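You operate a simulated robot arm through the tools that you are given. There is no shell and no other tool.

You are at the controls of a simulated robot arm. One attempt, no reset.

TASK
Oil the jar coaster and set it on the slat rack to dry.
Fine: open the coaster tin, brush the whole top, stand the brush back, shut the tin with fingers clear of its lid. A coat counts when it lies all over at full strength: go over it till it gets no stronger.

Only the result counts: the job must be done as asked and must still hold three seconds after the hand-in. Knocking over, shifting, dropping, spilling or breaking anything else fails it. Lids that push on must go on centred and level and be pressed home; caps that screw on are set level and turned clockwise until they are tight.

THE ROBOT
A 6-joint arm with a two-finger parallel gripper, fixed in place. Base frame: the origin is on the floor under the middle of its stand, x ahead of it, y to its left, z up; the work surface is at about z = 0.8. Lengths are in m, angles in degrees, forces in N, time in s.
With the tool pointing down near the work surface it reaches from about 0.58 to 0.94 m from the base axis. Its first joint turns from -149.0 to 149.0 degrees. Payload 3.43 kg.
Tool frame: the origin (TCP) lies between the finger pads and is the grasp point; the fingertips stand 0.034 m ahead of it; z points along the fingers, y is the line along which they close. Largest opening 0.128 m; finger width 0.024, thickness 0.012; the body of the gripper, 0.048 by 0.13 m, starts 0.096 m behind the TCP.
Orientation is that of the tool frame in the base frame, as [roll, pitch, yaw] about the fixed x, y, z axes, in that order (R = Rz(yaw) Ry(pitch) Rx(roll)). With the fingers straight down and closing along the base's y, the tool's x points along the base's -x, its y along +y and its z along -z.

THE INTERFACE
- The arm moves only by the tool jog_arm. Its argument "increments" is a list of rows, each an object (a shift or turn left out is 0, a gripper value left out holds the last) with "angular": the turn, a rotation vector about the tool's x, y, z in units of 120 degrees (1.0 is 120 degrees), a list of three; "slide": the shift along the tool's x, y, z in units of 150 mm (1.0 is 150 mm), a list of three; "gripper": the gripper command, from -1 (shut) to 1 (fully open), values between in proportion. In form: [{"angular": [rx, ry, rz], "slide": [tx, ty, tz], "gripper": gripper}, ...]. A call has 1 to 20 rows; each row is the pose to reach, as a shift and turn from the pose commanded when the call began, along the tool's axes at that moment. A call with a number of a shift or a turn outside -1 to 1 is refused whole. Rows are played at 5 a second. More than 0.05 m and 8.6 degrees between two rows, or a gripper value outside its range, and nothing of the call is played. A pose out of reach is approached as far as the arm can. The call stops where the force on the tool passes 90 N (or 10 N more than at its start, if that is more) or the arm is blocked; 0.2 s more then pass. Each finger travels about 0.108 m/s and halts on what it meets, pressing with about 38 N; the grip force reading is that of the motor and also rises with nothing between the fingers. The clock runs only during rows and for 0.2 s after the last one: add rows that repeat a pose to give the fingers time. It gives the time, the measured TCP pose, the force on the tool (base axes), the opening and the grip force at its end, in the units of the frame above (readings bear some noise), with the torque about the TCP (base axes, N m) and any sound that the robot's microphone picked up.
- Cameras (640 x 400 px; columns grow to the right, rows downward): "scene" is fixed at [0.2206, 0.6498, 1.5498]; the picture's right is [-0.56, -0.83, 0.00], its down [-0.61, 0.42, -0.67] and it looks along [0.56, -0.38, -0.74] (base axes); focal length 332 px, centre (320, 200). "wrist" rides on the gripper at [0.076, -0.011, -0.16] in the tool frame; the picture's right is [0.15, 0.99, 0.00], its down [-0.88, 0.13, -0.46] and it looks along [-0.45, 0.07, 0.89] (tool axes); focal length 234 px, centre (320, 200). There is no depth. A picture from a camera that has moved, and an enlarged one, comes with that camera's place and axes in the base frame and with its lens.
- grab_frame(camera): a new picture of that camera. The clock stands still meanwhile.
- move_column(by): slides the trunk up (or, below 0, down) by that many m; the arm rides with it, the base frame stays. It gives what a move gives, with no picture.
- enlarge(camera, box): a new picture of the part [left, top, right, bottom] of that camera's present view, enlarged. The clock stands still meanwhile.
- close_job(): hands the job in; it is judged then, once.

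Places have to be worked out from the pictures, the camera data and where the tool is seen. Open the gripper and draw the arm clear of the work before you hand the job in, unless the task says otherwise.

The tools are called after "Emit:" by a JSON object that holds its "api" and its "payload". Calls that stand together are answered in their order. jog_arm: Moves the arm, as the interface text tells. Its arguments: {"type":"object","properties":{"increments":{"type":"array","items":{"type":"object","properties":{"angular":{"type":"array","items":{"type":"number"}},"slide":{"type":"array","items":{"type":"number"}},"gripper":{"type":"number"}}}}},"required":["increments"]} The other tools are called the same way: move_column (by) moves the trunk up or down; grab_frame (camera) takes a picture; enlarge (camera, box) takes an enlarged picture of a part of a camera's view; close_job () hands the job in.

At the start:

```text
t: 0.0
tool_pos: [0.7967, 0.2093, 1.1507]
tcp_rot: [179.9, 0.3, -179.9]
ft_force: [28.0, 9.1, -57.5]
wrist_torque: [-0.08, 0.36, 0.04]
opening: 0.1278
finger_force: 0.0
trunk travel left (down, up): [-0.65, 0.06]
```

scene: 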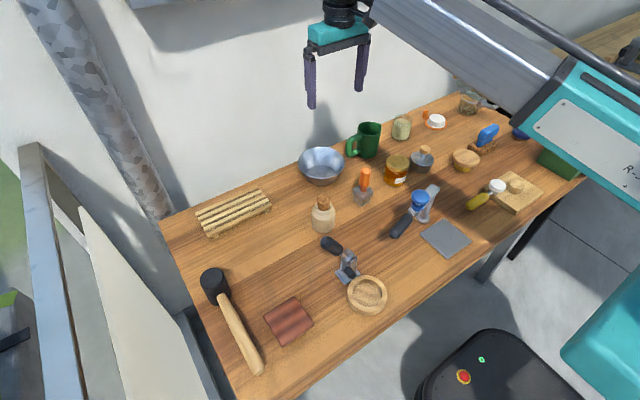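
wrist: 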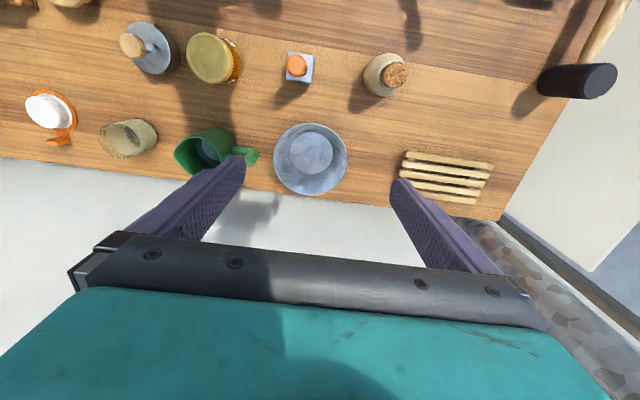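

I start by looking closer at the table to identify the coaster, the tin, the brush and the rack.

Emit:
{"api": "enlarge", "payload": {"camera": "scene", "box": [300, 90, 460, 190]}}

Emit:
{"api": "enlarge", "payload": {"camera": "scene", "box": [440, 90, 600, 190]}}

Emit:
{"api": "enlarge", "payload": {"camera": "scene", "box": [300, 160, 460, 260]}}

Emit:
{"api": "enlarge", "payload": {"camera": "scene", "box": [240, 220, 400, 320]}}

Emit:
{"api": "enlarge", "payload": {"camera": "scene", "box": [180, 160, 340, 260]}}

```text
4.00 times, centred on (380, 140) of scene
camera zoom: at [0.2206, 0.6498, 1.5498], right [-0.56, -0.83, 0.0], down [-0.61, 0.42, -0.67], along [0.56, -0.38, -0.74], focal length 1328 px, centre (80, 440)
```

zoom: 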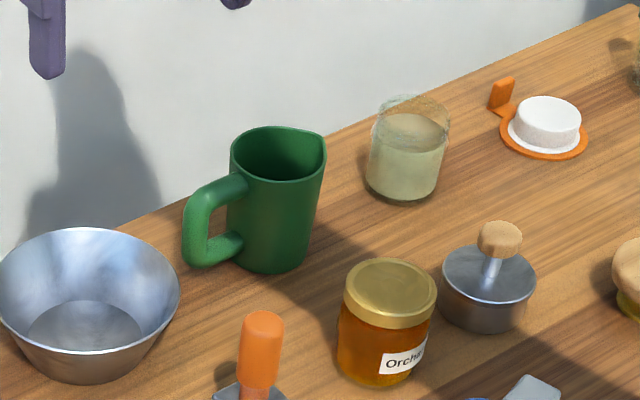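

```text
4.00 times, centred on (520, 140) of scene
camera zoom: at [0.2206, 0.6498, 1.5498], right [-0.56, -0.83, 0.0], down [-0.61, 0.42, -0.67], along [0.56, -0.38, -0.74], focal length 1328 px, centre (-480, 440)
```

zoom: 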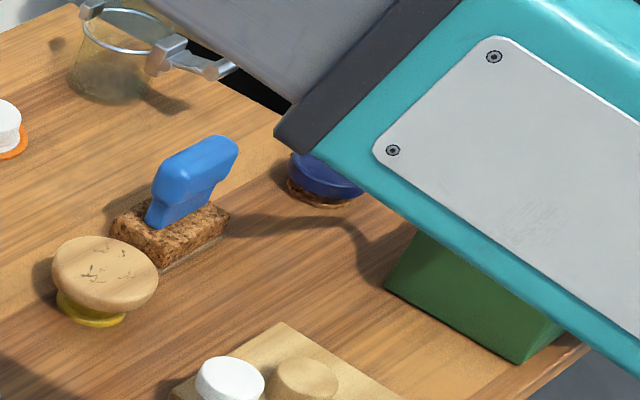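

```text
4.00 times, centred on (380, 210) of scene
camera zoom: at [0.2206, 0.6498, 1.5498], right [-0.56, -0.83, 0.0], down [-0.61, 0.42, -0.67], along [0.56, -0.38, -0.74], focal length 1328 px, centre (80, 160)
```

zoom: 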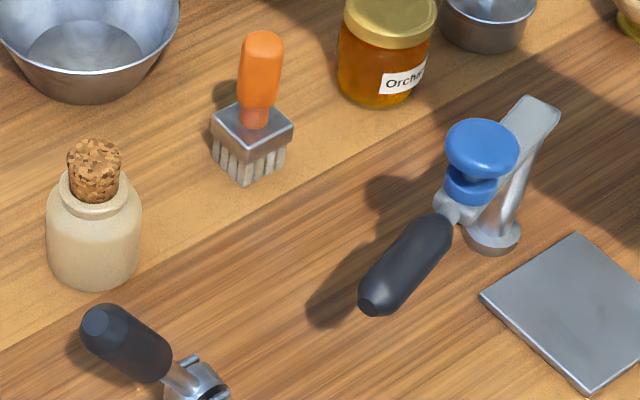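

```text
4.00 times, centred on (320, 270) of scene
camera zoom: at [0.2206, 0.6498, 1.5498], right [-0.56, -0.83, 0.0], down [-0.61, 0.42, -0.67], along [0.56, -0.38, -0.74], focal length 1328 px, centre (320, -80)
```

zoom: 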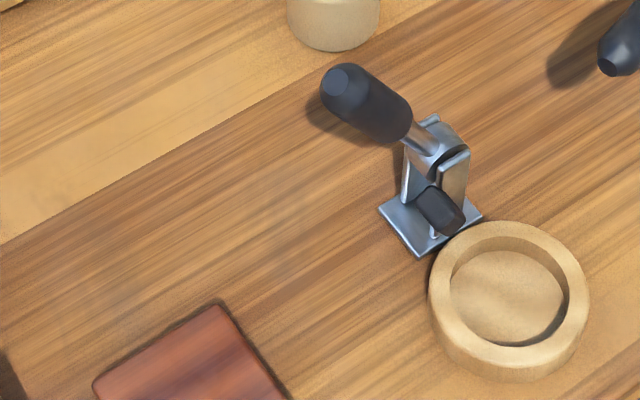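

```text
4.00 times, centred on (260, 210) of scene
camera zoom: at [0.2206, 0.6498, 1.5498], right [-0.56, -0.83, 0.0], down [-0.61, 0.42, -0.67], along [0.56, -0.38, -0.74], focal length 1328 px, centre (560, 160)
```

zoom: 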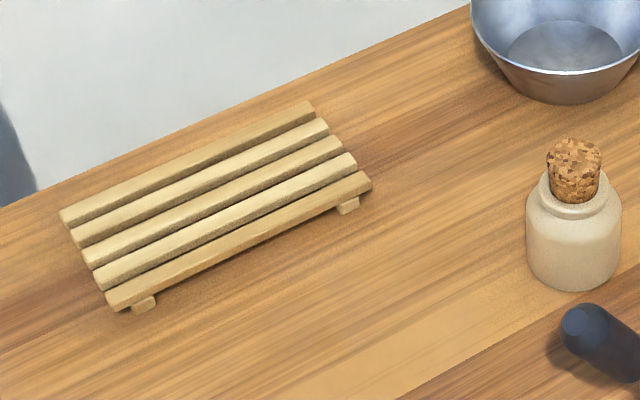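

The scene shows a round recessed wooden disc, a red-brown board, a grey plate, a knobbed metal tin, a bristle brush with an orange handle and the slat rack. I need to read labels before deciding which is the tin and which is the jar coaster, so I look through the wrist camera.

Emit:
{"api": "enlarge", "payload": {"camera": "wrist", "box": [0, 0, 320, 200]}}

Emit:
{"api": "enlarge", "payload": {"camera": "wrist", "box": [240, 0, 560, 200]}}

Emit:
{"api": "enlarge", "payload": {"camera": "scene", "box": [430, 160, 590, 260]}}

Emit:
{"api": "enlarge", "payload": {"camera": "scene", "box": [400, 70, 560, 170]}}

```text
2.00 times, centred on (160, 100) of wrist
camera zoom: at [0.719, 0.1979, 1.3104], right [-0.15, 0.99, 0.0], down [0.88, 0.13, 0.46], along [0.46, 0.07, -0.89], focal length 468 px, centre (640, 400)
```

zoom: 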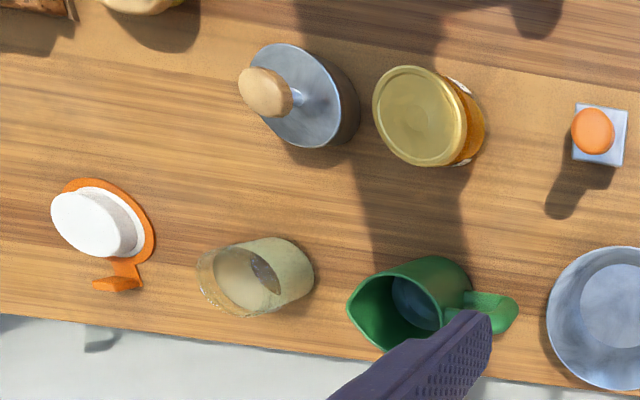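

```text
2.00 times, centred on (400, 100) of wrist
camera zoom: at [0.719, 0.1979, 1.3104], right [-0.15, 0.99, 0.0], down [0.88, 0.13, 0.46], along [0.46, 0.07, -0.89], focal length 468 px, centre (160, 400)
```

zoom: 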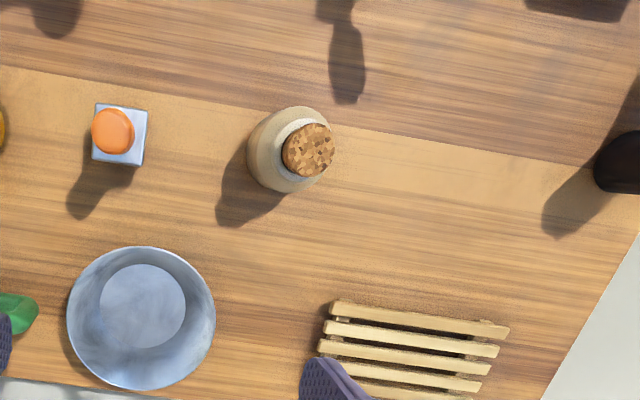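

```text
4.00 times, centred on (510, 210) of scene
camera zoom: at [0.2206, 0.6498, 1.5498], right [-0.56, -0.83, 0.0], down [-0.61, 0.42, -0.67], along [0.56, -0.38, -0.74], focal length 1328 px, centre (-440, 160)
```

zoom: 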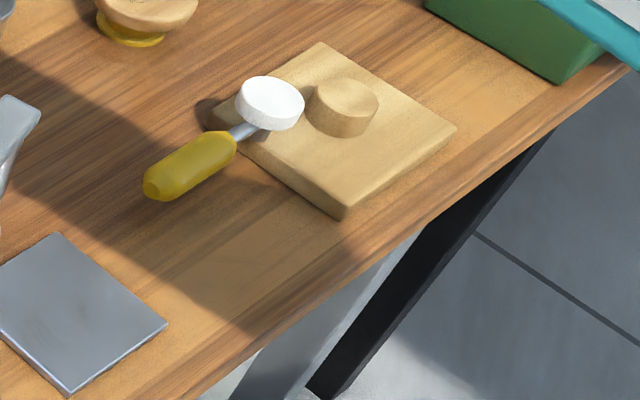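

```text
4.00 times, centred on (480, 120) of scene
camera zoom: at [0.2206, 0.6498, 1.5498], right [-0.56, -0.83, 0.0], down [-0.61, 0.42, -0.67], along [0.56, -0.38, -0.74], focal length 1328 px, centre (-320, 520)
```

zoom: 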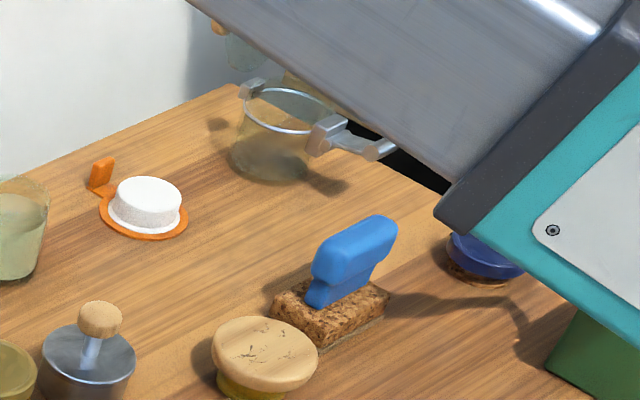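

No readable tin label yet; the right side of the table is hidden by the arm. I move the tool toward the right (−y) at its present height to look there with the wrist camera.

Emit:
{"api": "jog_arm", "payload": {"increments": [{"slide": [0.1, -0.25, 0], "gripper": 1}, {"slide": [0.2, -0.5, 0]}, {"slide": [0.3, -0.75, 0]}, {"slide": [0.4, -1.0, 0]}]}}

Emit:
{"api": "jog_arm", "payload": {"increments": [{"slide": [0.1, -0.25, 0], "gripper": 1}, {"slide": [0.2, -0.5, 0]}, {"slide": [0.3, -0.75, 0]}, {"slide": [0.4, -1.0, 0]}]}}

Emit:
{"api": "grab_frame", "payload": {"camera": "wrist"}}

Emit:
{"api": "grab_frame", "payload": {"camera": "scene"}}

```text
t: 0.6
tool_pos: [0.7787, 0.1533, 1.1502]
tcp_rot: [179.6, 1.3, 179.5]
ft_force: [9.0, -3.9, -12.6]
wrist_torque: [1.01, 0.59, 0.63]
opening: 0.1278
finger_force: 0.1
trunk travel left (down, up): [-0.65, 0.06]
stopped in row 2: the force on the tool passed its limit at 96 N (the readings are from after the stop); the commanded pose is now the measured one
```

```text
t: 1.2
tool_pos: [0.7546, 0.0833, 1.1496]
tcp_rot: [179.5, 2.0, 178.9]
ft_force: [8.8, -5.9, -12.6]
wrist_torque: [0.99, 0.31, 0.53]
opening: 0.128
finger_force: 0.1
trunk travel left (down, up): [-0.65, 0.06]
stopped in row 3: the force on the tool passed its limit at 97 N (the readings are from after the stop); the commanded pose is now the measured one
```

```text
taken
camera wrist: at [0.6726, 0.0732, 1.3073], right [-0.13, 0.99, 0.0], down [0.87, 0.11, 0.49], along [0.48, 0.07, -0.87], focal length 234 px, centre (320, 200)
```

wrist: 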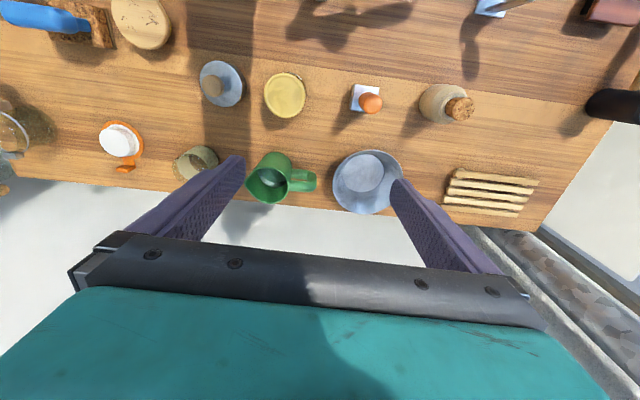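

```text
taken
```

scene: 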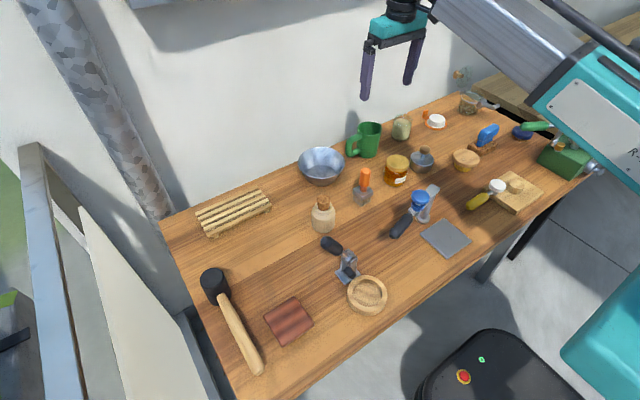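

The stops came from moving too briskly, so I continue to the right in smaller steps.

Emit:
{"api": "jog_arm", "payload": {"increments": [{"slide": [0, -0.05, 0]}, {"slide": [0, -0.15, 0]}, {"slide": [0, -0.28, 0]}, {"slide": [0, -0.42, 0]}, {"slide": [0, -0.56, 0]}, {"slide": [0, -0.7, 0]}, {"slide": [0, -0.82, 0]}, {"slide": [0, -0.92, 0]}, {"slide": [0, -0.98, 0]}, {"slide": [0, -1.0, 0]}]}}

Emit:
{"api": "jog_arm", "payload": {"increments": [{"slide": [0, -0.05, 0]}, {"slide": [0, -0.15, 0]}, {"slide": [0, -0.28, 0]}, {"slide": [0, -0.42, 0]}, {"slide": [0, -0.56, 0]}, {"slide": [0, -0.7, 0]}, {"slide": [0, -0.82, 0]}, {"slide": [0, -0.92, 0]}, {"slide": [0, -0.98, 0]}, {"slide": [0, -1.0, 0]}]}}

Emit:
{"api": "grab_frame", "payload": {"camera": "wrist"}}

Emit:
{"api": "grab_frame", "payload": {"camera": "scene"}}

```text
t: 3.4
tool_pos: [0.7516, -0.069, 1.1468]
tcp_rot: [179.5, 2.0, 179.0]
ft_force: [19.9, 17.0, -33.2]
wrist_torque: [-3.11, 0.57, -1.64]
opening: 0.1279
finger_force: 0.0
trunk travel left (down, up): [-0.65, 0.06]
```

```text
t: 5.6
tool_pos: [0.7496, -0.2184, 1.1467]
tcp_rot: [179.4, 1.8, 178.9]
ft_force: [-0.2, 0.4, -0.5]
wrist_torque: [0.0, 0.02, -0.01]
opening: 0.1281
finger_force: 0.0
trunk travel left (down, up): [-0.65, 0.06]
```

```text
taken
camera wrist: at [0.6669, -0.2276, 1.3047], right [-0.13, 0.99, 0.01], down [0.87, 0.11, 0.48], along [0.48, 0.07, -0.87], focal length 234 px, centre (320, 200)
```

wrist: 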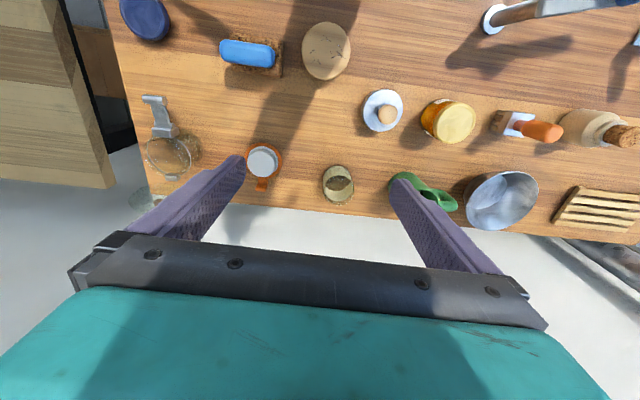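

```text
taken
```

scene: 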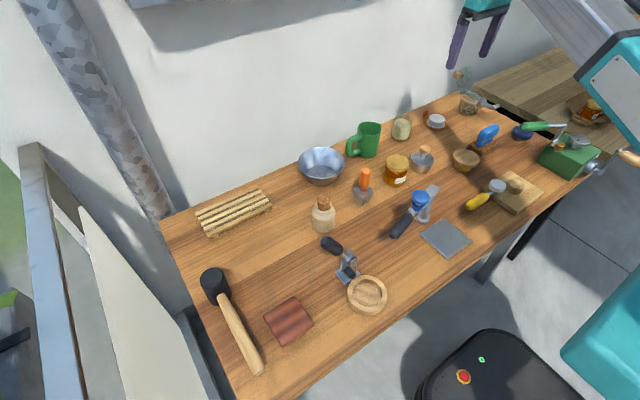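

A second table on the right now shows an amber jar standing on something — possibly the jar coaster. I enlarge there.

Emit:
{"api": "enlarge", "payload": {"camera": "scene", "box": [520, 60, 640, 135]}}

Emit:
{"api": "enlarge", "payload": {"camera": "scene", "box": [480, 100, 640, 200]}}

Emit:
{"api": "enlarge", "payload": {"camera": "wrist", "box": [80, 0, 400, 200]}}

Emit:
{"api": "enlarge", "payload": {"camera": "scene", "box": [380, 60, 540, 160]}}

```text
5.33 times, centred on (580, 98) of scene
camera zoom: at [0.2206, 0.6498, 1.5498], right [-0.56, -0.83, 0.0], down [-0.61, 0.42, -0.67], along [0.56, -0.38, -0.74], focal length 1770 px, centre (-1067, 747)
```

zoom: 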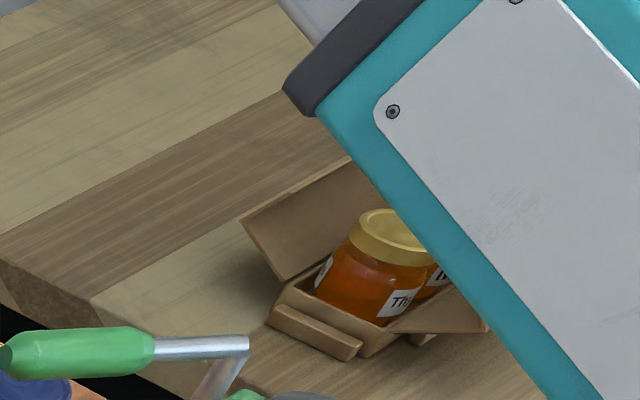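

```text
4.00 times, centred on (560, 150) of scene
camera zoom: at [0.2206, 0.6498, 1.5498], right [-0.56, -0.83, 0.0], down [-0.61, 0.42, -0.67], along [0.56, -0.38, -0.74], focal length 1328 px, centre (-640, 400)
```

zoom: 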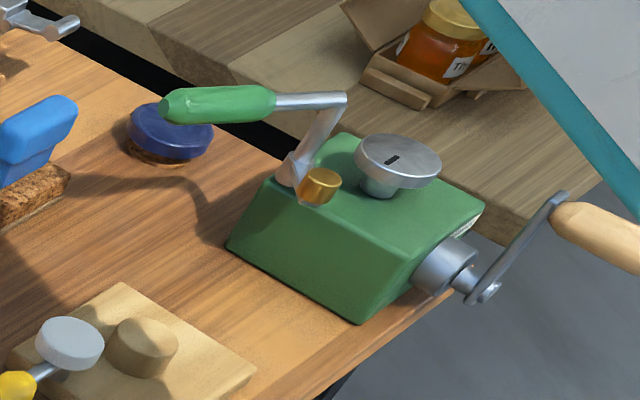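

```text
2.00 times, centred on (240, 100) of wrist
camera zoom: at [0.6669, -0.2276, 1.3047], right [-0.13, 0.99, 0.01], down [0.87, 0.11, 0.48], along [0.48, 0.07, -0.87], focal length 468 px, centre (480, 400)
```

zoom: 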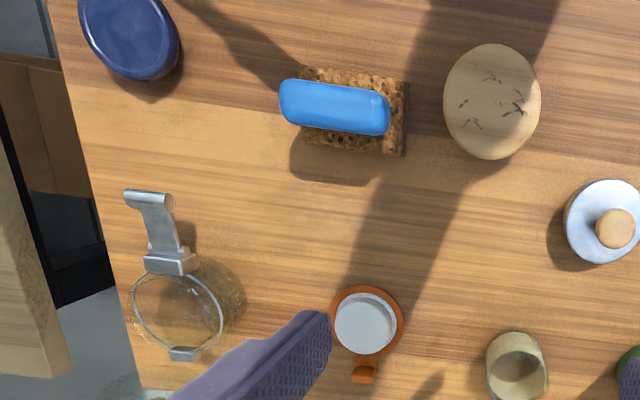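

```text
4.00 times, centred on (460, 110) of scene
camera zoom: at [0.2206, 0.6498, 1.5498], right [-0.56, -0.83, 0.0], down [-0.61, 0.42, -0.67], along [0.56, -0.38, -0.74], focal length 1328 px, centre (-240, 560)
```

zoom: 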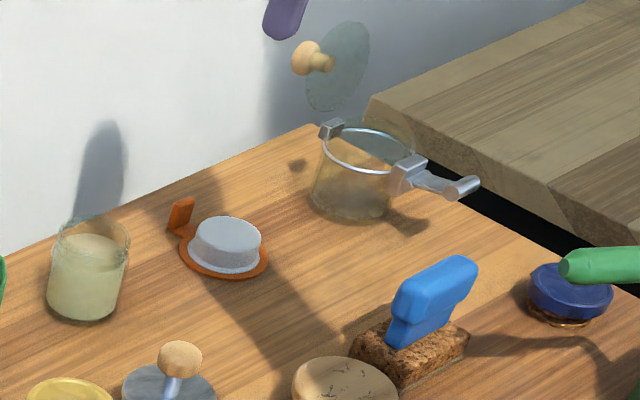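

The jars are honey jars. I look at the remaining candidate containers and the two lever devices at higher zoom.

Emit:
{"api": "enlarge", "payload": {"camera": "scene", "box": [380, 135, 444, 175]}}

Emit:
{"api": "enlarge", "payload": {"camera": "scene", "box": [380, 175, 460, 245]}}

Emit:
{"api": "enlarge", "payload": {"camera": "scene", "box": [310, 230, 400, 320]}}

Emit:
{"api": "enlarge", "payload": {"camera": "scene", "box": [440, 120, 504, 176]}}

Emit:
{"api": "enlarge", "payload": {"camera": "scene", "box": [240, 280, 340, 360]}}

Emit:
{"api": "enlarge", "payload": {"camera": "scene", "box": [330, 155, 394, 210]}}

```text
10.00 times, centred on (412, 155) of scene
camera zoom: at [0.2206, 0.6498, 1.5498], right [-0.56, -0.83, 0.0], down [-0.61, 0.42, -0.67], along [0.56, -0.38, -0.74], focal length 3319 px, centre (-600, 650)
```

zoom: 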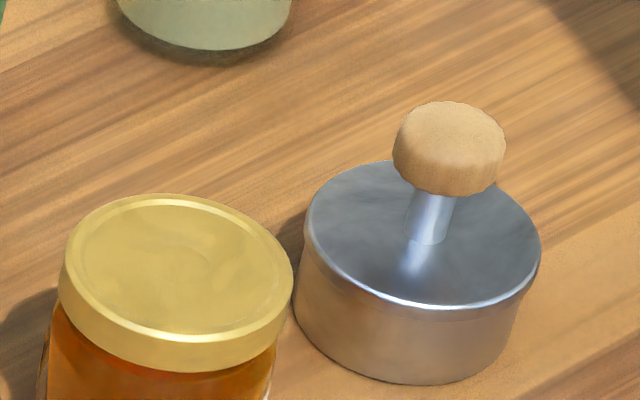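

```text
5.71 times, centred on (420, 210) of scene
camera zoom: at [0.2206, 0.6498, 1.5498], right [-0.56, -0.83, 0.0], down [-0.61, 0.42, -0.67], along [0.56, -0.38, -0.74], focal length 1896 px, centre (-251, 143)
```

zoom: 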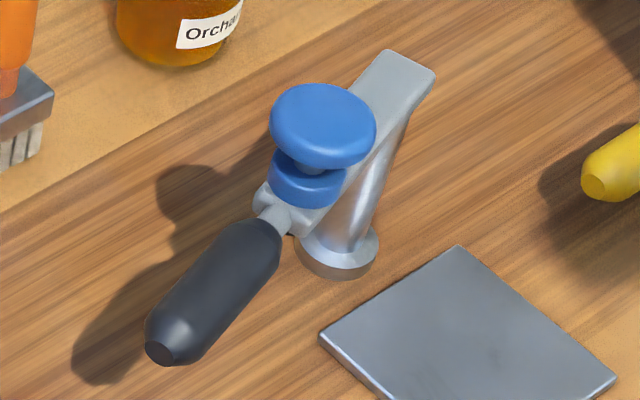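

```text
4.44 times, centred on (355, 275) of scene
camera zoom: at [0.2206, 0.6498, 1.5498], right [-0.56, -0.83, 0.0], down [-0.61, 0.42, -0.67], along [0.56, -0.38, -0.74], focal length 1475 px, centre (164, -133)
```

zoom: 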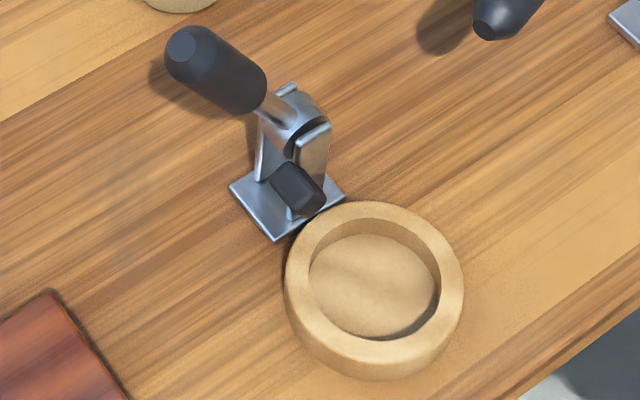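

```text
7.14 times, centred on (472, 148) of scene
camera zoom: at [0.2206, 0.6498, 1.5498], right [-0.56, -0.83, 0.0], down [-0.61, 0.42, -0.67], along [0.56, -0.38, -0.74], focal length 2370 px, centre (-766, 571)
```

zoom: 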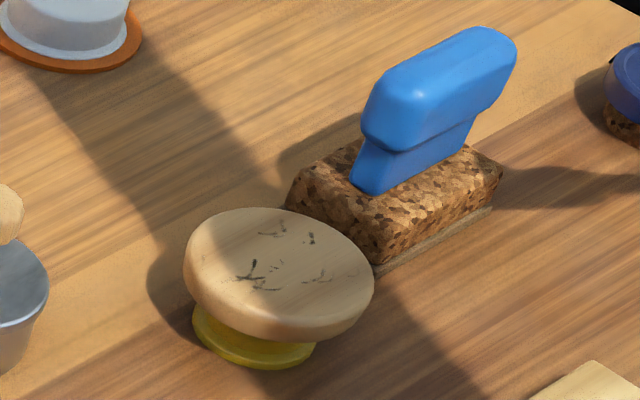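

```text
5.00 times, centred on (290, 320) of scene
camera zoom: at [0.2206, 0.6498, 1.5498], right [-0.56, -0.83, 0.0], down [-0.61, 0.42, -0.67], along [0.56, -0.38, -0.74], focal length 1659 px, centre (470, -400)
```

zoom: 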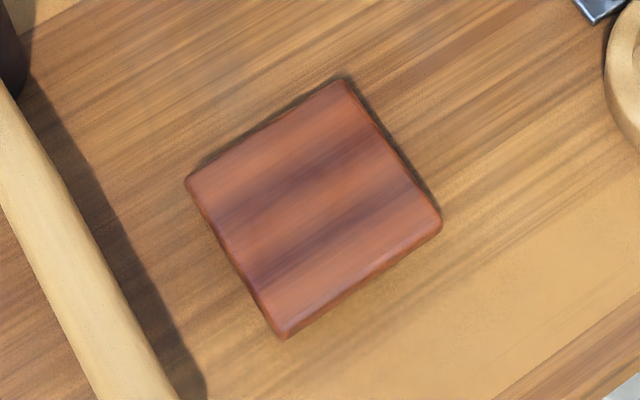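

```text
7.27 times, centred on (362, 182) of scene
camera zoom: at [0.2206, 0.6498, 1.5498], right [-0.56, -0.83, 0.0], down [-0.61, 0.42, -0.67], along [0.56, -0.38, -0.74], focal length 2414 px, centre (14, 327)
```

zoom: 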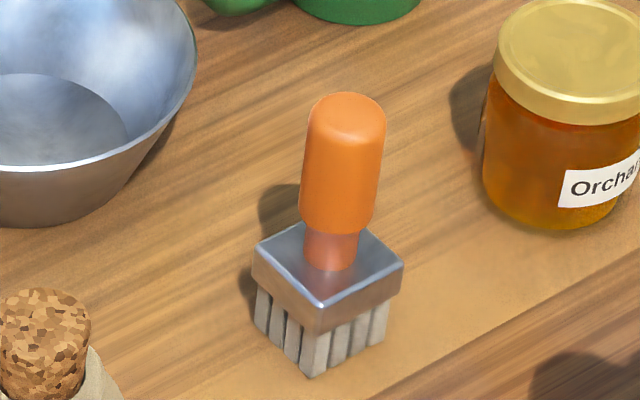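

The knobbed metal tin and the square red-brown board stand out, but I want to see the robot-facing sides for labels. I draw back and tilt the wrist camera up for a lower-angle look across the right half of the table.

Emit:
{"api": "jog_arm", "payload": {"increments": [{"slide": [0.05, 0, 0], "angular": [0, -0.02, 0]}, {"slide": [0.15, 0, 0], "angular": [0, -0.05, 0]}, {"slide": [0.25, 0, 0], "angular": [0, -0.08, 0]}, {"slide": [0.35, 0, 0], "angular": [0, -0.11, 0]}, {"slide": [0.45, 0, 0], "angular": [0, -0.14, 0]}, {"slide": [0.55, 0, 0], "angular": [0, -0.17, 0]}, {"slide": [0.65, 0, 0], "angular": [0, -0.2, 0]}, {"slide": [0.75, 0, 0], "angular": [0, -0.22, 0]}, {"slide": [0.85, 0, 0], "angular": [0, -0.24, 0]}, {"slide": [0.9, 0, 0], "angular": [0, -0.25, 0]}]}}

Emit:
{"api": "grab_frame", "payload": {"camera": "wrist"}}

Emit:
{"api": "grab_frame", "payload": {"camera": "scene"}}

```text
t: 7.8
tool_pos: [0.6212, -0.2175, 1.1451]
tcp_rot: [179.4, 31.7, 178.5]
ft_force: [0.1, 1.1, 0.9]
wrist_torque: [-0.01, -0.03, -0.03]
opening: 0.1282
finger_force: 0.0
out of reach, approached as far as the arm can: row 10
trunk travel left (down, up): [-0.65, 0.06]
```

```text
taken
camera wrist: at [0.4713, -0.2261, 1.2413], right [-0.11, 0.99, -0.07], down [0.51, 0.11, 0.85], along [0.85, 0.06, -0.52], focal length 234 px, centre (320, 200)
```

wrist: 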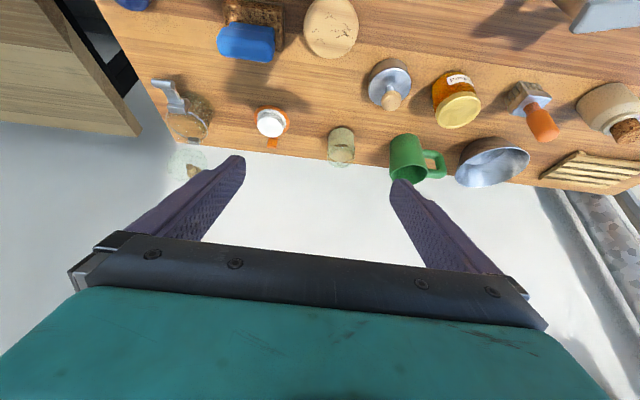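

```text
taken
```

scene: 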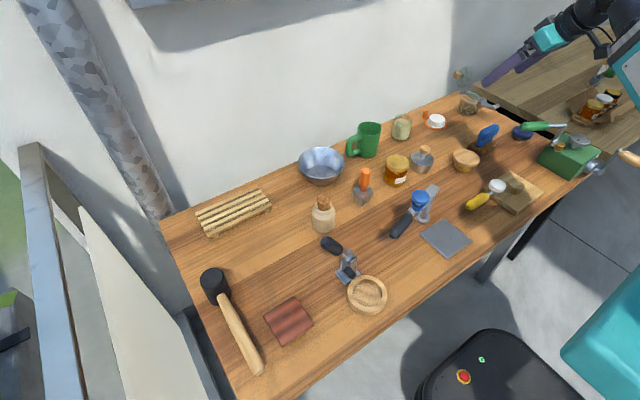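

Emit:
{"api": "enlarge", "payload": {"camera": "wrist", "box": [100, 0, 340, 150]}}

Emit:
{"api": "enlarge", "payload": {"camera": "wrist", "box": [320, 40, 520, 165]}}

Emit:
{"api": "enlarge", "payload": {"camera": "scene", "box": [540, 60, 640, 160]}}

```text
2.67 times, centred on (220, 75) of wrist
camera zoom: at [0.4713, -0.2261, 1.2413], right [-0.11, 0.99, -0.07], down [0.51, 0.11, 0.85], along [0.85, 0.06, -0.52], focal length 624 px, centre (587, 533)
```

zoom: 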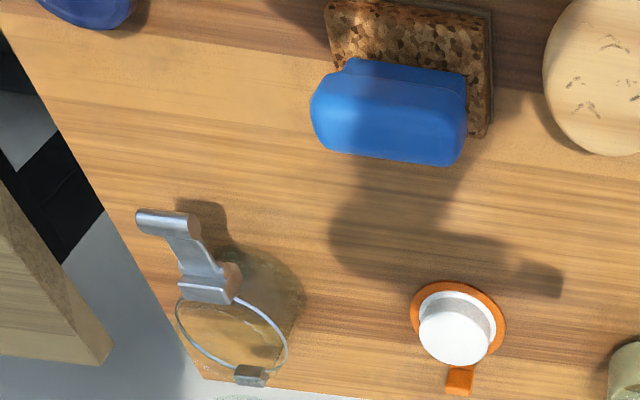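

```text
3.20 times, centred on (420, 102) of wrist
camera zoom: at [0.4713, -0.2261, 1.2413], right [-0.11, 0.99, -0.07], down [0.51, 0.11, 0.85], along [0.85, 0.06, -0.52], focal length 749 px, centre (0, 512)
```

zoom: 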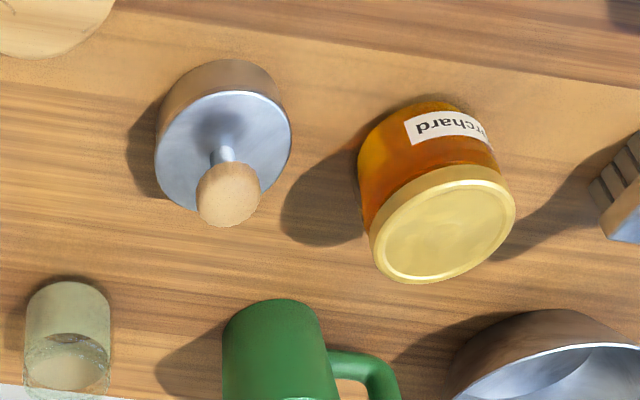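

```text
4.00 times, centred on (590, 110) of scene
camera zoom: at [0.2206, 0.6498, 1.5498], right [-0.56, -0.83, 0.0], down [-0.61, 0.42, -0.67], along [0.56, -0.38, -0.74], focal length 1328 px, centre (-760, 560)
```

zoom: 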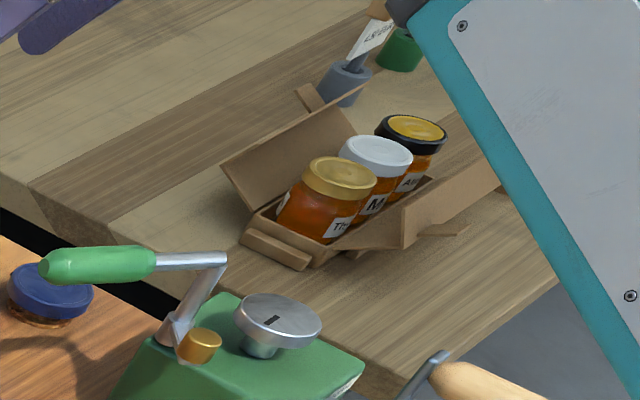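

On the second table there is a box of jars and an item with a printed card. I turn the camera to the right to read it.

Emit:
{"api": "jog_arm", "payload": {"increments": [{"slide": [0, -0.05, 0], "angular": [0.02, 0, 0.032]}, {"slide": [0, -0.15, 0], "angular": [0.04, 0, 0.064]}, {"slide": [0, -0.25, 0], "angular": [0.06, 0, 0.096]}, {"slide": [0, -0.35, 0], "angular": [0.08, 0, 0.128]}, {"slide": [0, -0.45, 0], "angular": [0.1, 0, 0.16]}, {"slide": [0, -0.55, 0], "angular": [0.12, 0, 0.192]}, {"slide": [0, -0.65, 0], "angular": [0.14, 0, 0.224]}, {"slide": [0, -0.75, 0], "angular": [0.16, 0, 0.256]}, {"slide": [0, -0.85, 0], "angular": [0.18, 0, 0.288]}, {"slide": [0, -0.9, 0], "angular": [0.197, 0, 0.319]}]}}

Emit:
{"api": "grab_frame", "payload": {"camera": "wrist"}}

Emit:
{"api": "grab_frame", "payload": {"camera": "scene"}}

```text
t: 10.0
tool_pos: [0.6191, -0.3534, 1.1433]
tcp_rot: [179.6, 31.4, 133.4]
ft_force: [-0.7, 0.5, -0.3]
wrist_torque: [0.0, 0.0, 0.0]
opening: 0.1282
finger_force: 0.0
trunk travel left (down, up): [-0.65, 0.06]
```

```text
taken
camera wrist: at [0.5063, -0.2545, 1.2403], right [0.63, 0.78, -0.07], down [0.45, -0.29, 0.85], along [0.64, -0.56, -0.52], focal length 234 px, centre (320, 200)
```

wrist: 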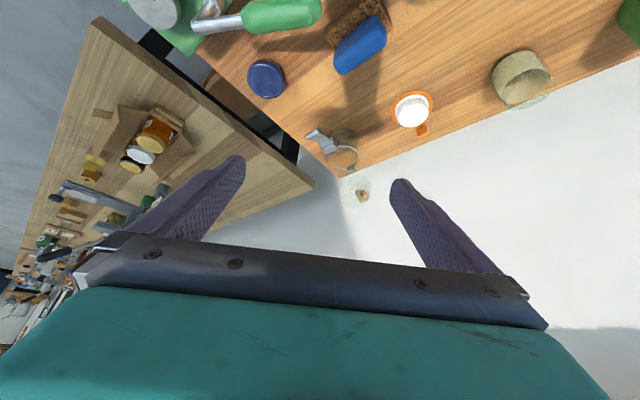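

```text
taken
```

scene: 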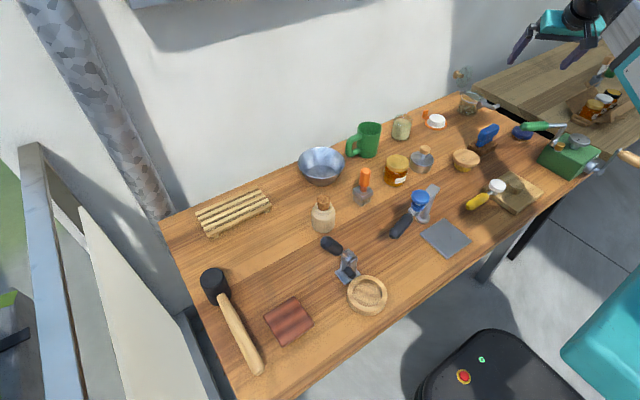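

Emit:
{"api": "enlarge", "payload": {"camera": "wrist", "box": [0, 90, 240, 240]}}

Emit:
{"api": "enlarge", "payload": {"camera": "wrist", "box": [200, 0, 440, 150]}}

Emit:
{"api": "enlarge", "payload": {"camera": "wrist", "box": [380, 40, 580, 165]}}

```text
2.67 times, centred on (120, 165) of wrist
camera zoom: at [0.5063, -0.2545, 1.2403], right [0.63, 0.78, -0.07], down [0.45, -0.29, 0.85], along [0.64, -0.56, -0.52], focal length 624 px, centre (853, 293)
```

zoom: 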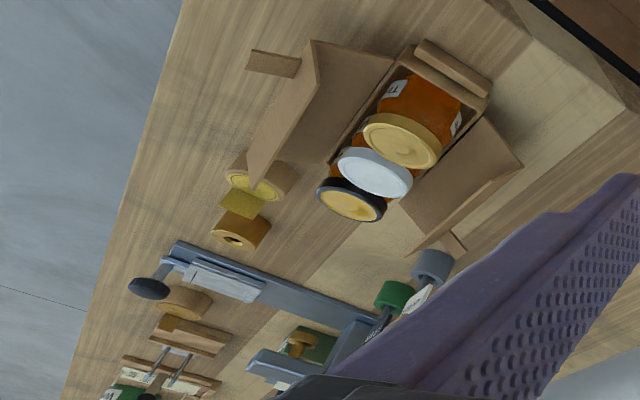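

```text
2.67 times, centred on (320, 75) of wrist
camera zoom: at [0.5063, -0.2545, 1.2403], right [0.63, 0.78, -0.07], down [0.45, -0.29, 0.85], along [0.64, -0.56, -0.52], focal length 624 px, centre (320, 533)
```

zoom: 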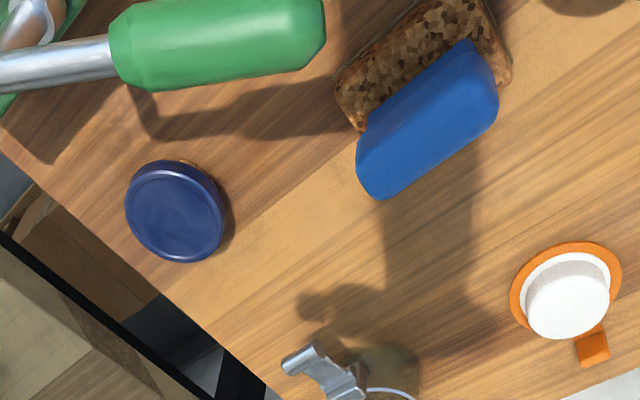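

```text
3.20 times, centred on (480, 102) of wrist
camera zoom: at [0.5063, -0.2545, 1.2403], right [0.63, 0.78, -0.07], down [0.45, -0.29, 0.85], along [0.64, -0.56, -0.52], focal length 749 px, centre (-192, 512)
```

zoom: 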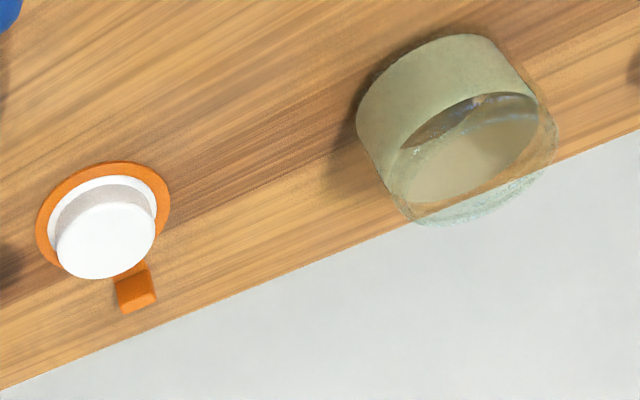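

Emit:
{"api": "enlarge", "payload": {"camera": "scene", "box": [500, 115, 556, 150]}}

Emit:
{"api": "enlarge", "payload": {"camera": "scene", "box": [416, 100, 464, 140]}}

Emit:
{"api": "enlarge", "payload": {"camera": "scene", "box": [440, 60, 504, 120]}}

Emit:
{"api": "enlarge", "payload": {"camera": "scene", "box": [460, 160, 560, 222]}}

Emit:
{"api": "enlarge", "payload": {"camera": "scene", "box": [376, 105, 426, 145]}}

Emit:
{"api": "enlarge", "payload": {"camera": "scene", "box": [186, 170, 286, 250]}}

```text
11.43 times, centred on (528, 132) of scene
camera zoom: at [0.2206, 0.6498, 1.5498], right [-0.56, -0.83, 0.0], down [-0.61, 0.42, -0.67], along [0.56, -0.38, -0.74], focal length 3793 px, centre (-2057, 971)
```

zoom: 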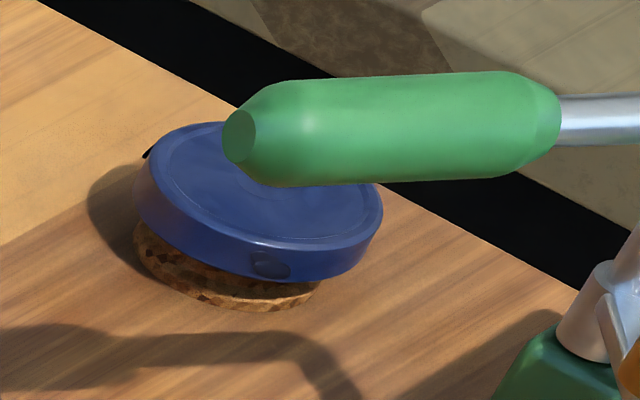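

```text
10.00 times, centred on (440, 120) of scene
camera zoom: at [0.2206, 0.6498, 1.5498], right [-0.56, -0.83, 0.0], down [-0.61, 0.42, -0.67], along [0.56, -0.38, -0.74], focal length 3319 px, centre (-880, 1000)
```

zoom: 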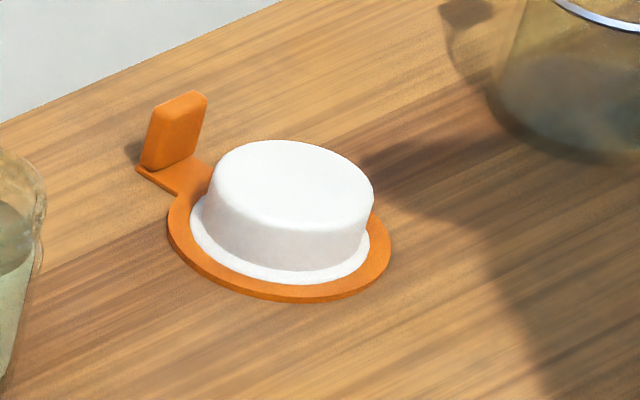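

```text
6.67 times, centred on (472, 90) of scene
camera zoom: at [0.2206, 0.6498, 1.5498], right [-0.56, -0.83, 0.0], down [-0.61, 0.42, -0.67], along [0.56, -0.38, -0.74], focal length 2212 px, centre (-693, 933)
```

zoom: 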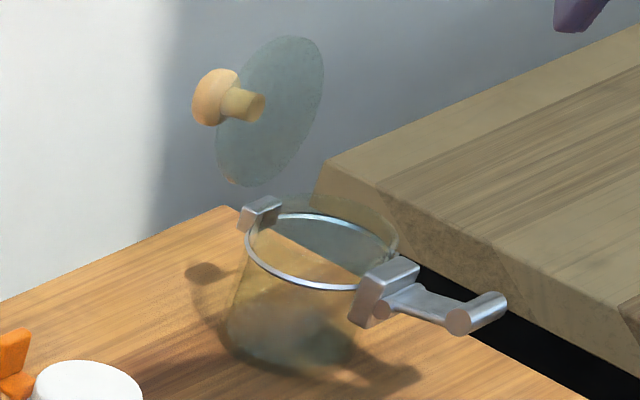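

```text
6.40 times, centred on (510, 191) of scene
camera zoom: at [0.2206, 0.6498, 1.5498], right [-0.56, -0.83, 0.0], down [-0.61, 0.42, -0.67], along [0.56, -0.38, -0.74], focal length 2124 px, centre (-896, 258)
```

zoom: 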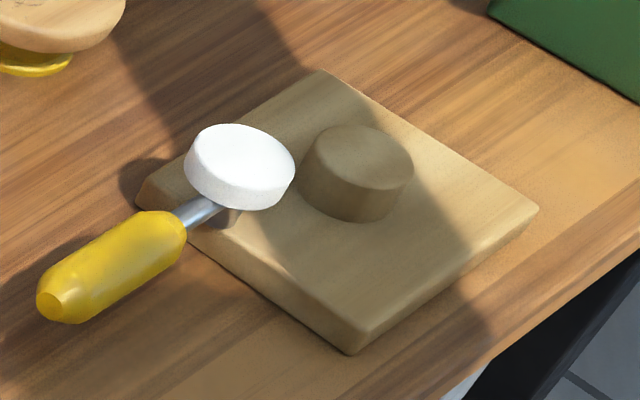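

```text
10.00 times, centred on (401, 125) of scene
camera zoom: at [0.2206, 0.6498, 1.5498], right [-0.56, -0.83, 0.0], down [-0.61, 0.42, -0.67], along [0.56, -0.38, -0.74], focal length 3319 px, centre (-490, 950)
```

zoom: 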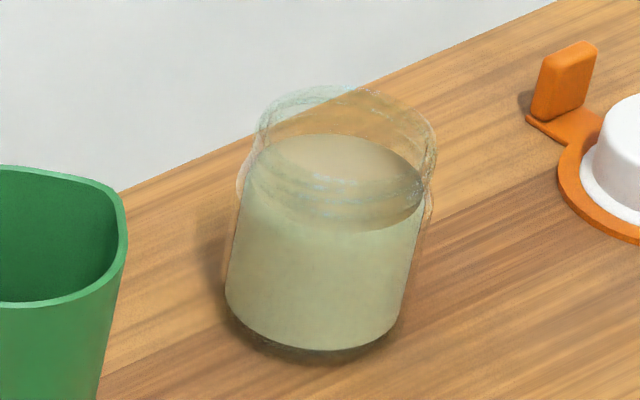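

```text
5.00 times, centred on (236, 210) of scene
camera zoom: at [0.2206, 0.6498, 1.5498], right [-0.56, -0.83, 0.0], down [-0.61, 0.42, -0.67], along [0.56, -0.38, -0.74], focal length 1659 px, centre (740, 150)
```

zoom: 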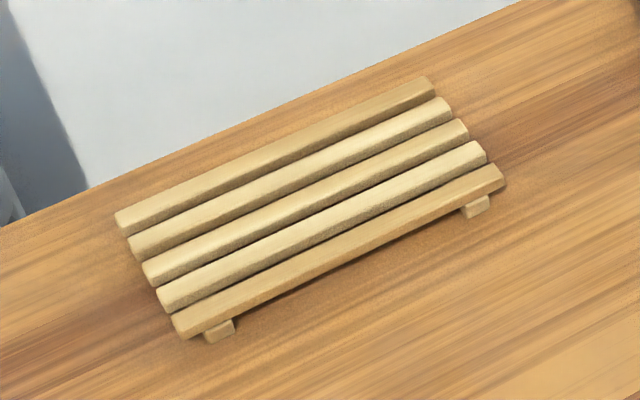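

The blue flat tin seems to have a dark hinge and a dark button; I zoom hard on it and on the knobbed tin to understand how they open.

Emit:
{"api": "enlarge", "payload": {"camera": "wrist", "box": [240, 50, 296, 105]}}

Emit:
{"api": "enlarge", "payload": {"camera": "scene", "box": [508, 118, 540, 146]}}

Emit:
{"api": "enlarge", "payload": {"camera": "scene", "box": [404, 140, 440, 178]}}

Emit:
{"api": "enlarge", "payload": {"camera": "scene", "box": [444, 140, 490, 178]}}

```text
7.27 times, centred on (268, 78) of wrist
camera zoom: at [0.5063, -0.2545, 1.2403], right [0.63, 0.78, -0.07], down [0.45, -0.29, 0.85], along [0.64, -0.56, -0.52], focal length 1703 px, centre (698, 1091)
```

zoom: 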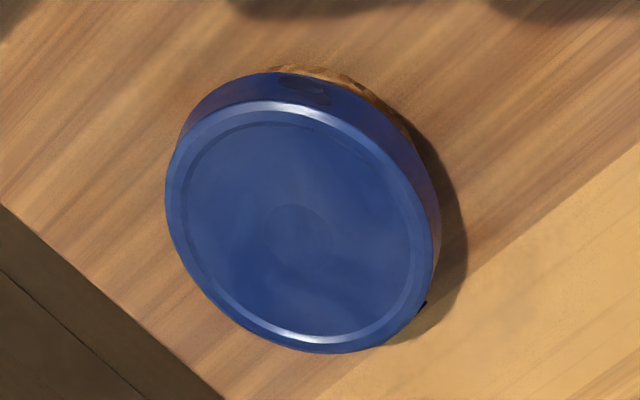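

```text
14.29 times, centred on (524, 132) of scene
camera zoom: at [0.2206, 0.6498, 1.5498], right [-0.56, -0.83, 0.0], down [-0.61, 0.42, -0.67], along [0.56, -0.38, -0.74], focal length 4741 px, centre (-2594, 1171)
```

zoom: 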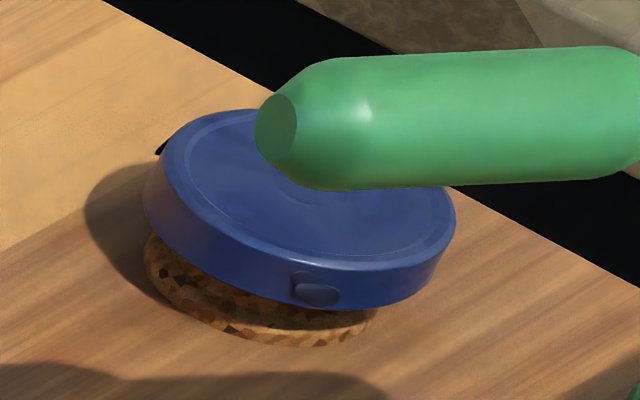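

```text
10.53 times, centred on (422, 159) of scene
camera zoom: at [0.2206, 0.6498, 1.5498], right [-0.56, -0.83, 0.0], down [-0.61, 0.42, -0.67], along [0.56, -0.38, -0.74], focal length 3493 px, centre (-754, 632)
```

zoom: 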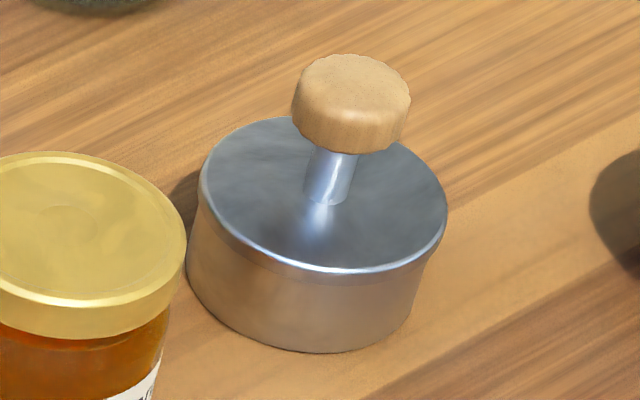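

```text
10.53 times, centred on (467, 159) of scene
camera zoom: at [0.2206, 0.6498, 1.5498], right [-0.56, -0.83, 0.0], down [-0.61, 0.42, -0.67], along [0.56, -0.38, -0.74], focal length 3493 px, centre (-1227, 632)
```

zoom: 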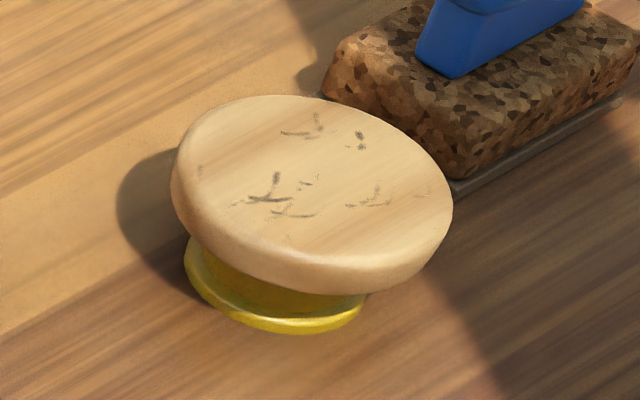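

From all views: the square red-brown wooden tile at about (0.52, 0.54) looks like the coaster, the knobbed metal tin at about (0.72, −0.095) is the only tin-like pot, and the orange-handled bristle brush is at about (0.71, 0.16). Next I level the tool again (fingers down, closing along base x) for a close look at the tin.

Emit:
{"api": "jog_arm", "payload": {"increments": [{"angular": [0.006, 0.016, 0.022]}, {"angular": [0.017, 0.042, 0.06]}, {"angular": [0.03, 0.075, 0.106]}, {"angular": [0.043, 0.108, 0.153]}, {"angular": [0.056, 0.141, 0.2]}, {"angular": [0.069, 0.174, 0.246]}, {"angular": [0.082, 0.206, 0.292]}, {"angular": [0.092, 0.232, 0.329]}, {"angular": [0.099, 0.2488, 0.3523]}, {"angular": [0.099, 0.2488, 0.3523]}]}}

Emit:
{"api": "grab_frame", "payload": {"camera": "wrist"}}

```text
t: 12.2
tool_pos: [0.6194, -0.353, 1.1449]
tcp_rot: [179.8, -0.4, 90.4]
ft_force: [0.3, 0.3, -0.5]
wrist_torque: [0.01, -0.02, -0.03]
opening: 0.1281
finger_force: 0.1
trunk travel left (down, up): [-0.65, 0.06]
```

```text
taken
camera wrist: at [0.605, -0.2769, 1.3059], right [0.99, 0.15, 0.01], down [0.13, -0.88, 0.45], along [0.07, -0.44, -0.89], focal length 234 px, centre (320, 200)
```

wrist: 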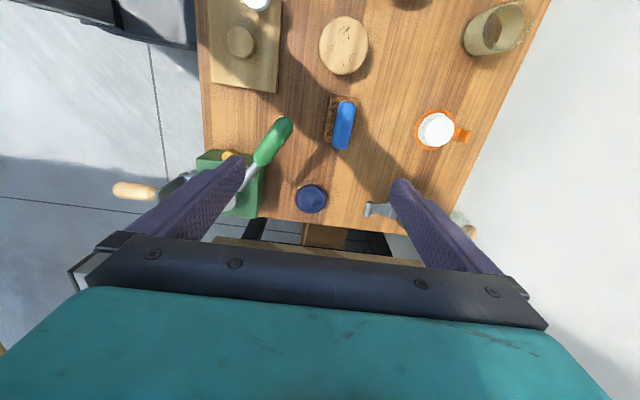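

Emit:
{"api": "jog_arm", "payload": {"increments": [{"slide": [0.04, 0.025, 0]}, {"slide": [0.12, 0.08, 0]}, {"slide": [0.24, 0.16, 0]}, {"slide": [0.37, 0.25, 0]}, {"slide": [0.5, 0.34, 0]}, {"slide": [0.63, 0.43, 0]}, {"slide": [0.76, 0.51, 0]}, {"slide": [0.88, 0.59, 0]}, {"slide": [0.96, 0.65, 0]}, {"slide": [1.0, 0.67, 0]}]}}

Emit:
{"api": "jog_arm", "payload": {"increments": [{"slide": [0.04, 0, 0]}, {"slide": [0.12, 0, 0]}, {"slide": [0.24, 0, 0]}, {"slide": [0.37, 0, 0]}, {"slide": [0.5, 0, 0]}, {"slide": [0.63, 0, 0]}, {"slide": [0.76, 0, 0]}, {"slide": [0.88, 0, 0]}, {"slide": [0.96, 0, 0]}, {"slide": [1.0, 0, 0]}]}}

Emit:
{"api": "grab_frame", "payload": {"camera": "wrist"}}

Emit:
{"api": "enlarge", "payload": {"camera": "wrist", "box": [200, 40, 440, 190]}}

```text
t: 14.4
tool_pos: [0.7164, -0.2005, 1.1454]
tcp_rot: [179.7, -0.3, 90.5]
ft_force: [0.3, 0.1, -0.5]
wrist_torque: [0.03, -0.02, -0.01]
opening: 0.128
finger_force: 0.0
trunk travel left (down, up): [-0.65, 0.06]
```

```text
t: 16.6
tool_pos: [0.7163, -0.0528, 1.148]
tcp_rot: [179.7, -0.3, 90.6]
ft_force: [0.2, -0.2, 0.1]
wrist_torque: [0.03, 0.0, 0.02]
opening: 0.1281
finger_force: 0.1
trunk travel left (down, up): [-0.65, 0.06]
```

```text
taken
camera wrist: at [0.7034, 0.0234, 1.3087], right [0.99, 0.15, 0.01], down [0.14, -0.88, 0.45], along [0.08, -0.45, -0.89], focal length 234 px, centre (320, 200)
```

wrist: 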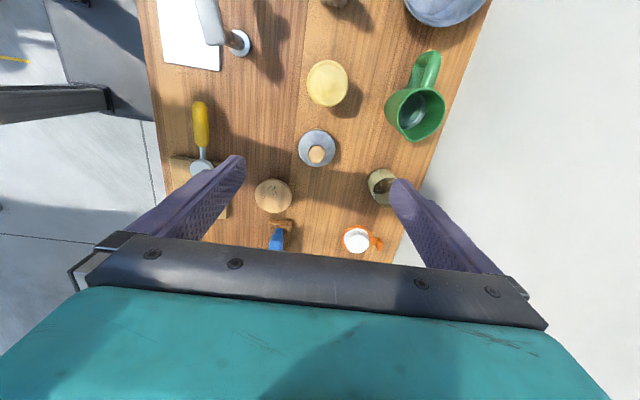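

```text
2.67 times, centred on (320, 115) of wrist
camera zoom: at [0.7034, 0.0234, 1.3087], right [0.99, 0.15, 0.01], down [0.14, -0.88, 0.45], along [0.08, -0.45, -0.89], focal length 624 px, centre (320, 427)
```

zoom: 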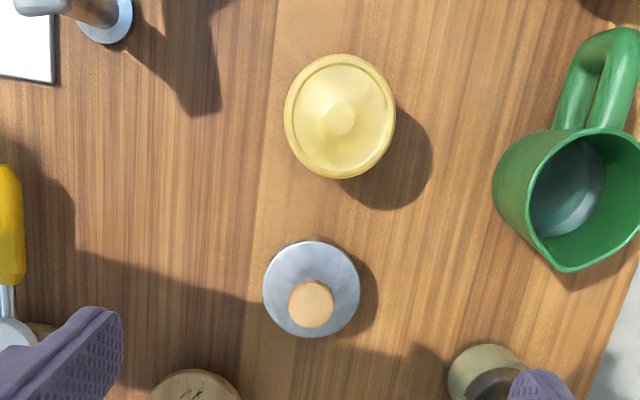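

The lid's centre comes out near (0.720, −0.0975), knob about 31–34 mm wide. I move over it, narrow the fingers to about 60 mm and come down to a hover, then check.

Emit:
{"api": "jog_arm", "payload": {"increments": [{"slide": [-0.03, 0, 0.03], "gripper": -0.05}, {"slide": [-0.08, 0.01, 0.1]}, {"slide": [-0.15, 0.02, 0.2]}, {"slide": [-0.22, 0.025, 0.32]}, {"slide": [-0.28, 0.025, 0.44]}, {"slide": [-0.298, 0.025, 0.56]}, {"slide": [-0.298, 0.025, 0.68]}, {"slide": [-0.298, 0.025, 0.79]}, {"slide": [-0.298, 0.025, 0.86]}, {"slide": [-0.298, 0.025, 0.9]}, {"slide": [-0.298, 0.025, 0.9]}]}}

Emit:
{"api": "grab_frame", "payload": {"camera": "wrist"}}

Emit:
{"api": "grab_frame", "payload": {"camera": "scene"}}

```text
t: 19.0
tool_pos: [0.7209, -0.0961, 1.0109]
tcp_rot: [179.6, -0.3, 90.4]
ft_force: [0.0, 0.5, 0.0]
wrist_torque: [-0.03, -0.03, 0.01]
opening: 0.0607
finger_force: 0.1
trunk travel left (down, up): [-0.65, 0.06]
```

```text
taken
camera wrist: at [0.7079, -0.0203, 1.1715], right [0.99, 0.15, 0.01], down [0.14, -0.88, 0.45], along [0.08, -0.45, -0.89], focal length 234 px, centre (320, 200)
```

wrist: 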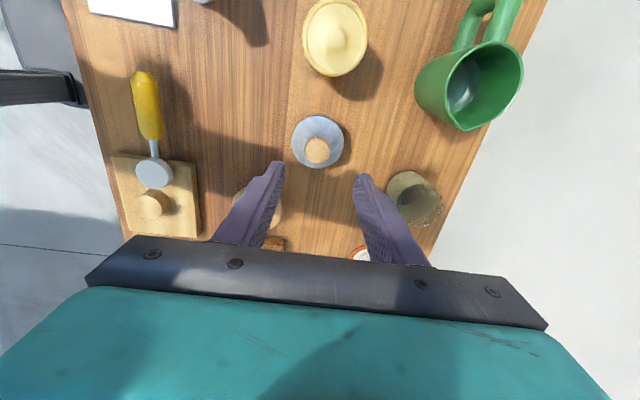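

```text
taken
```

scene: 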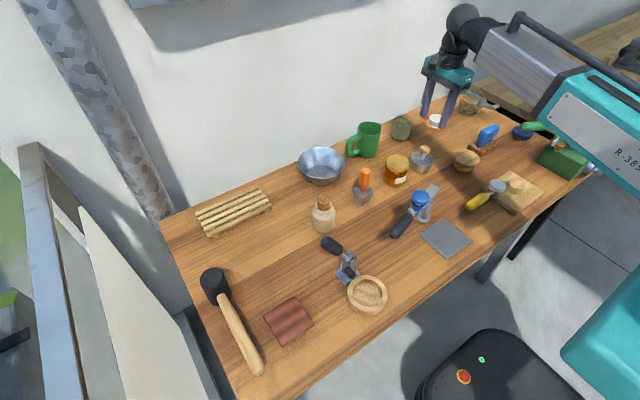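

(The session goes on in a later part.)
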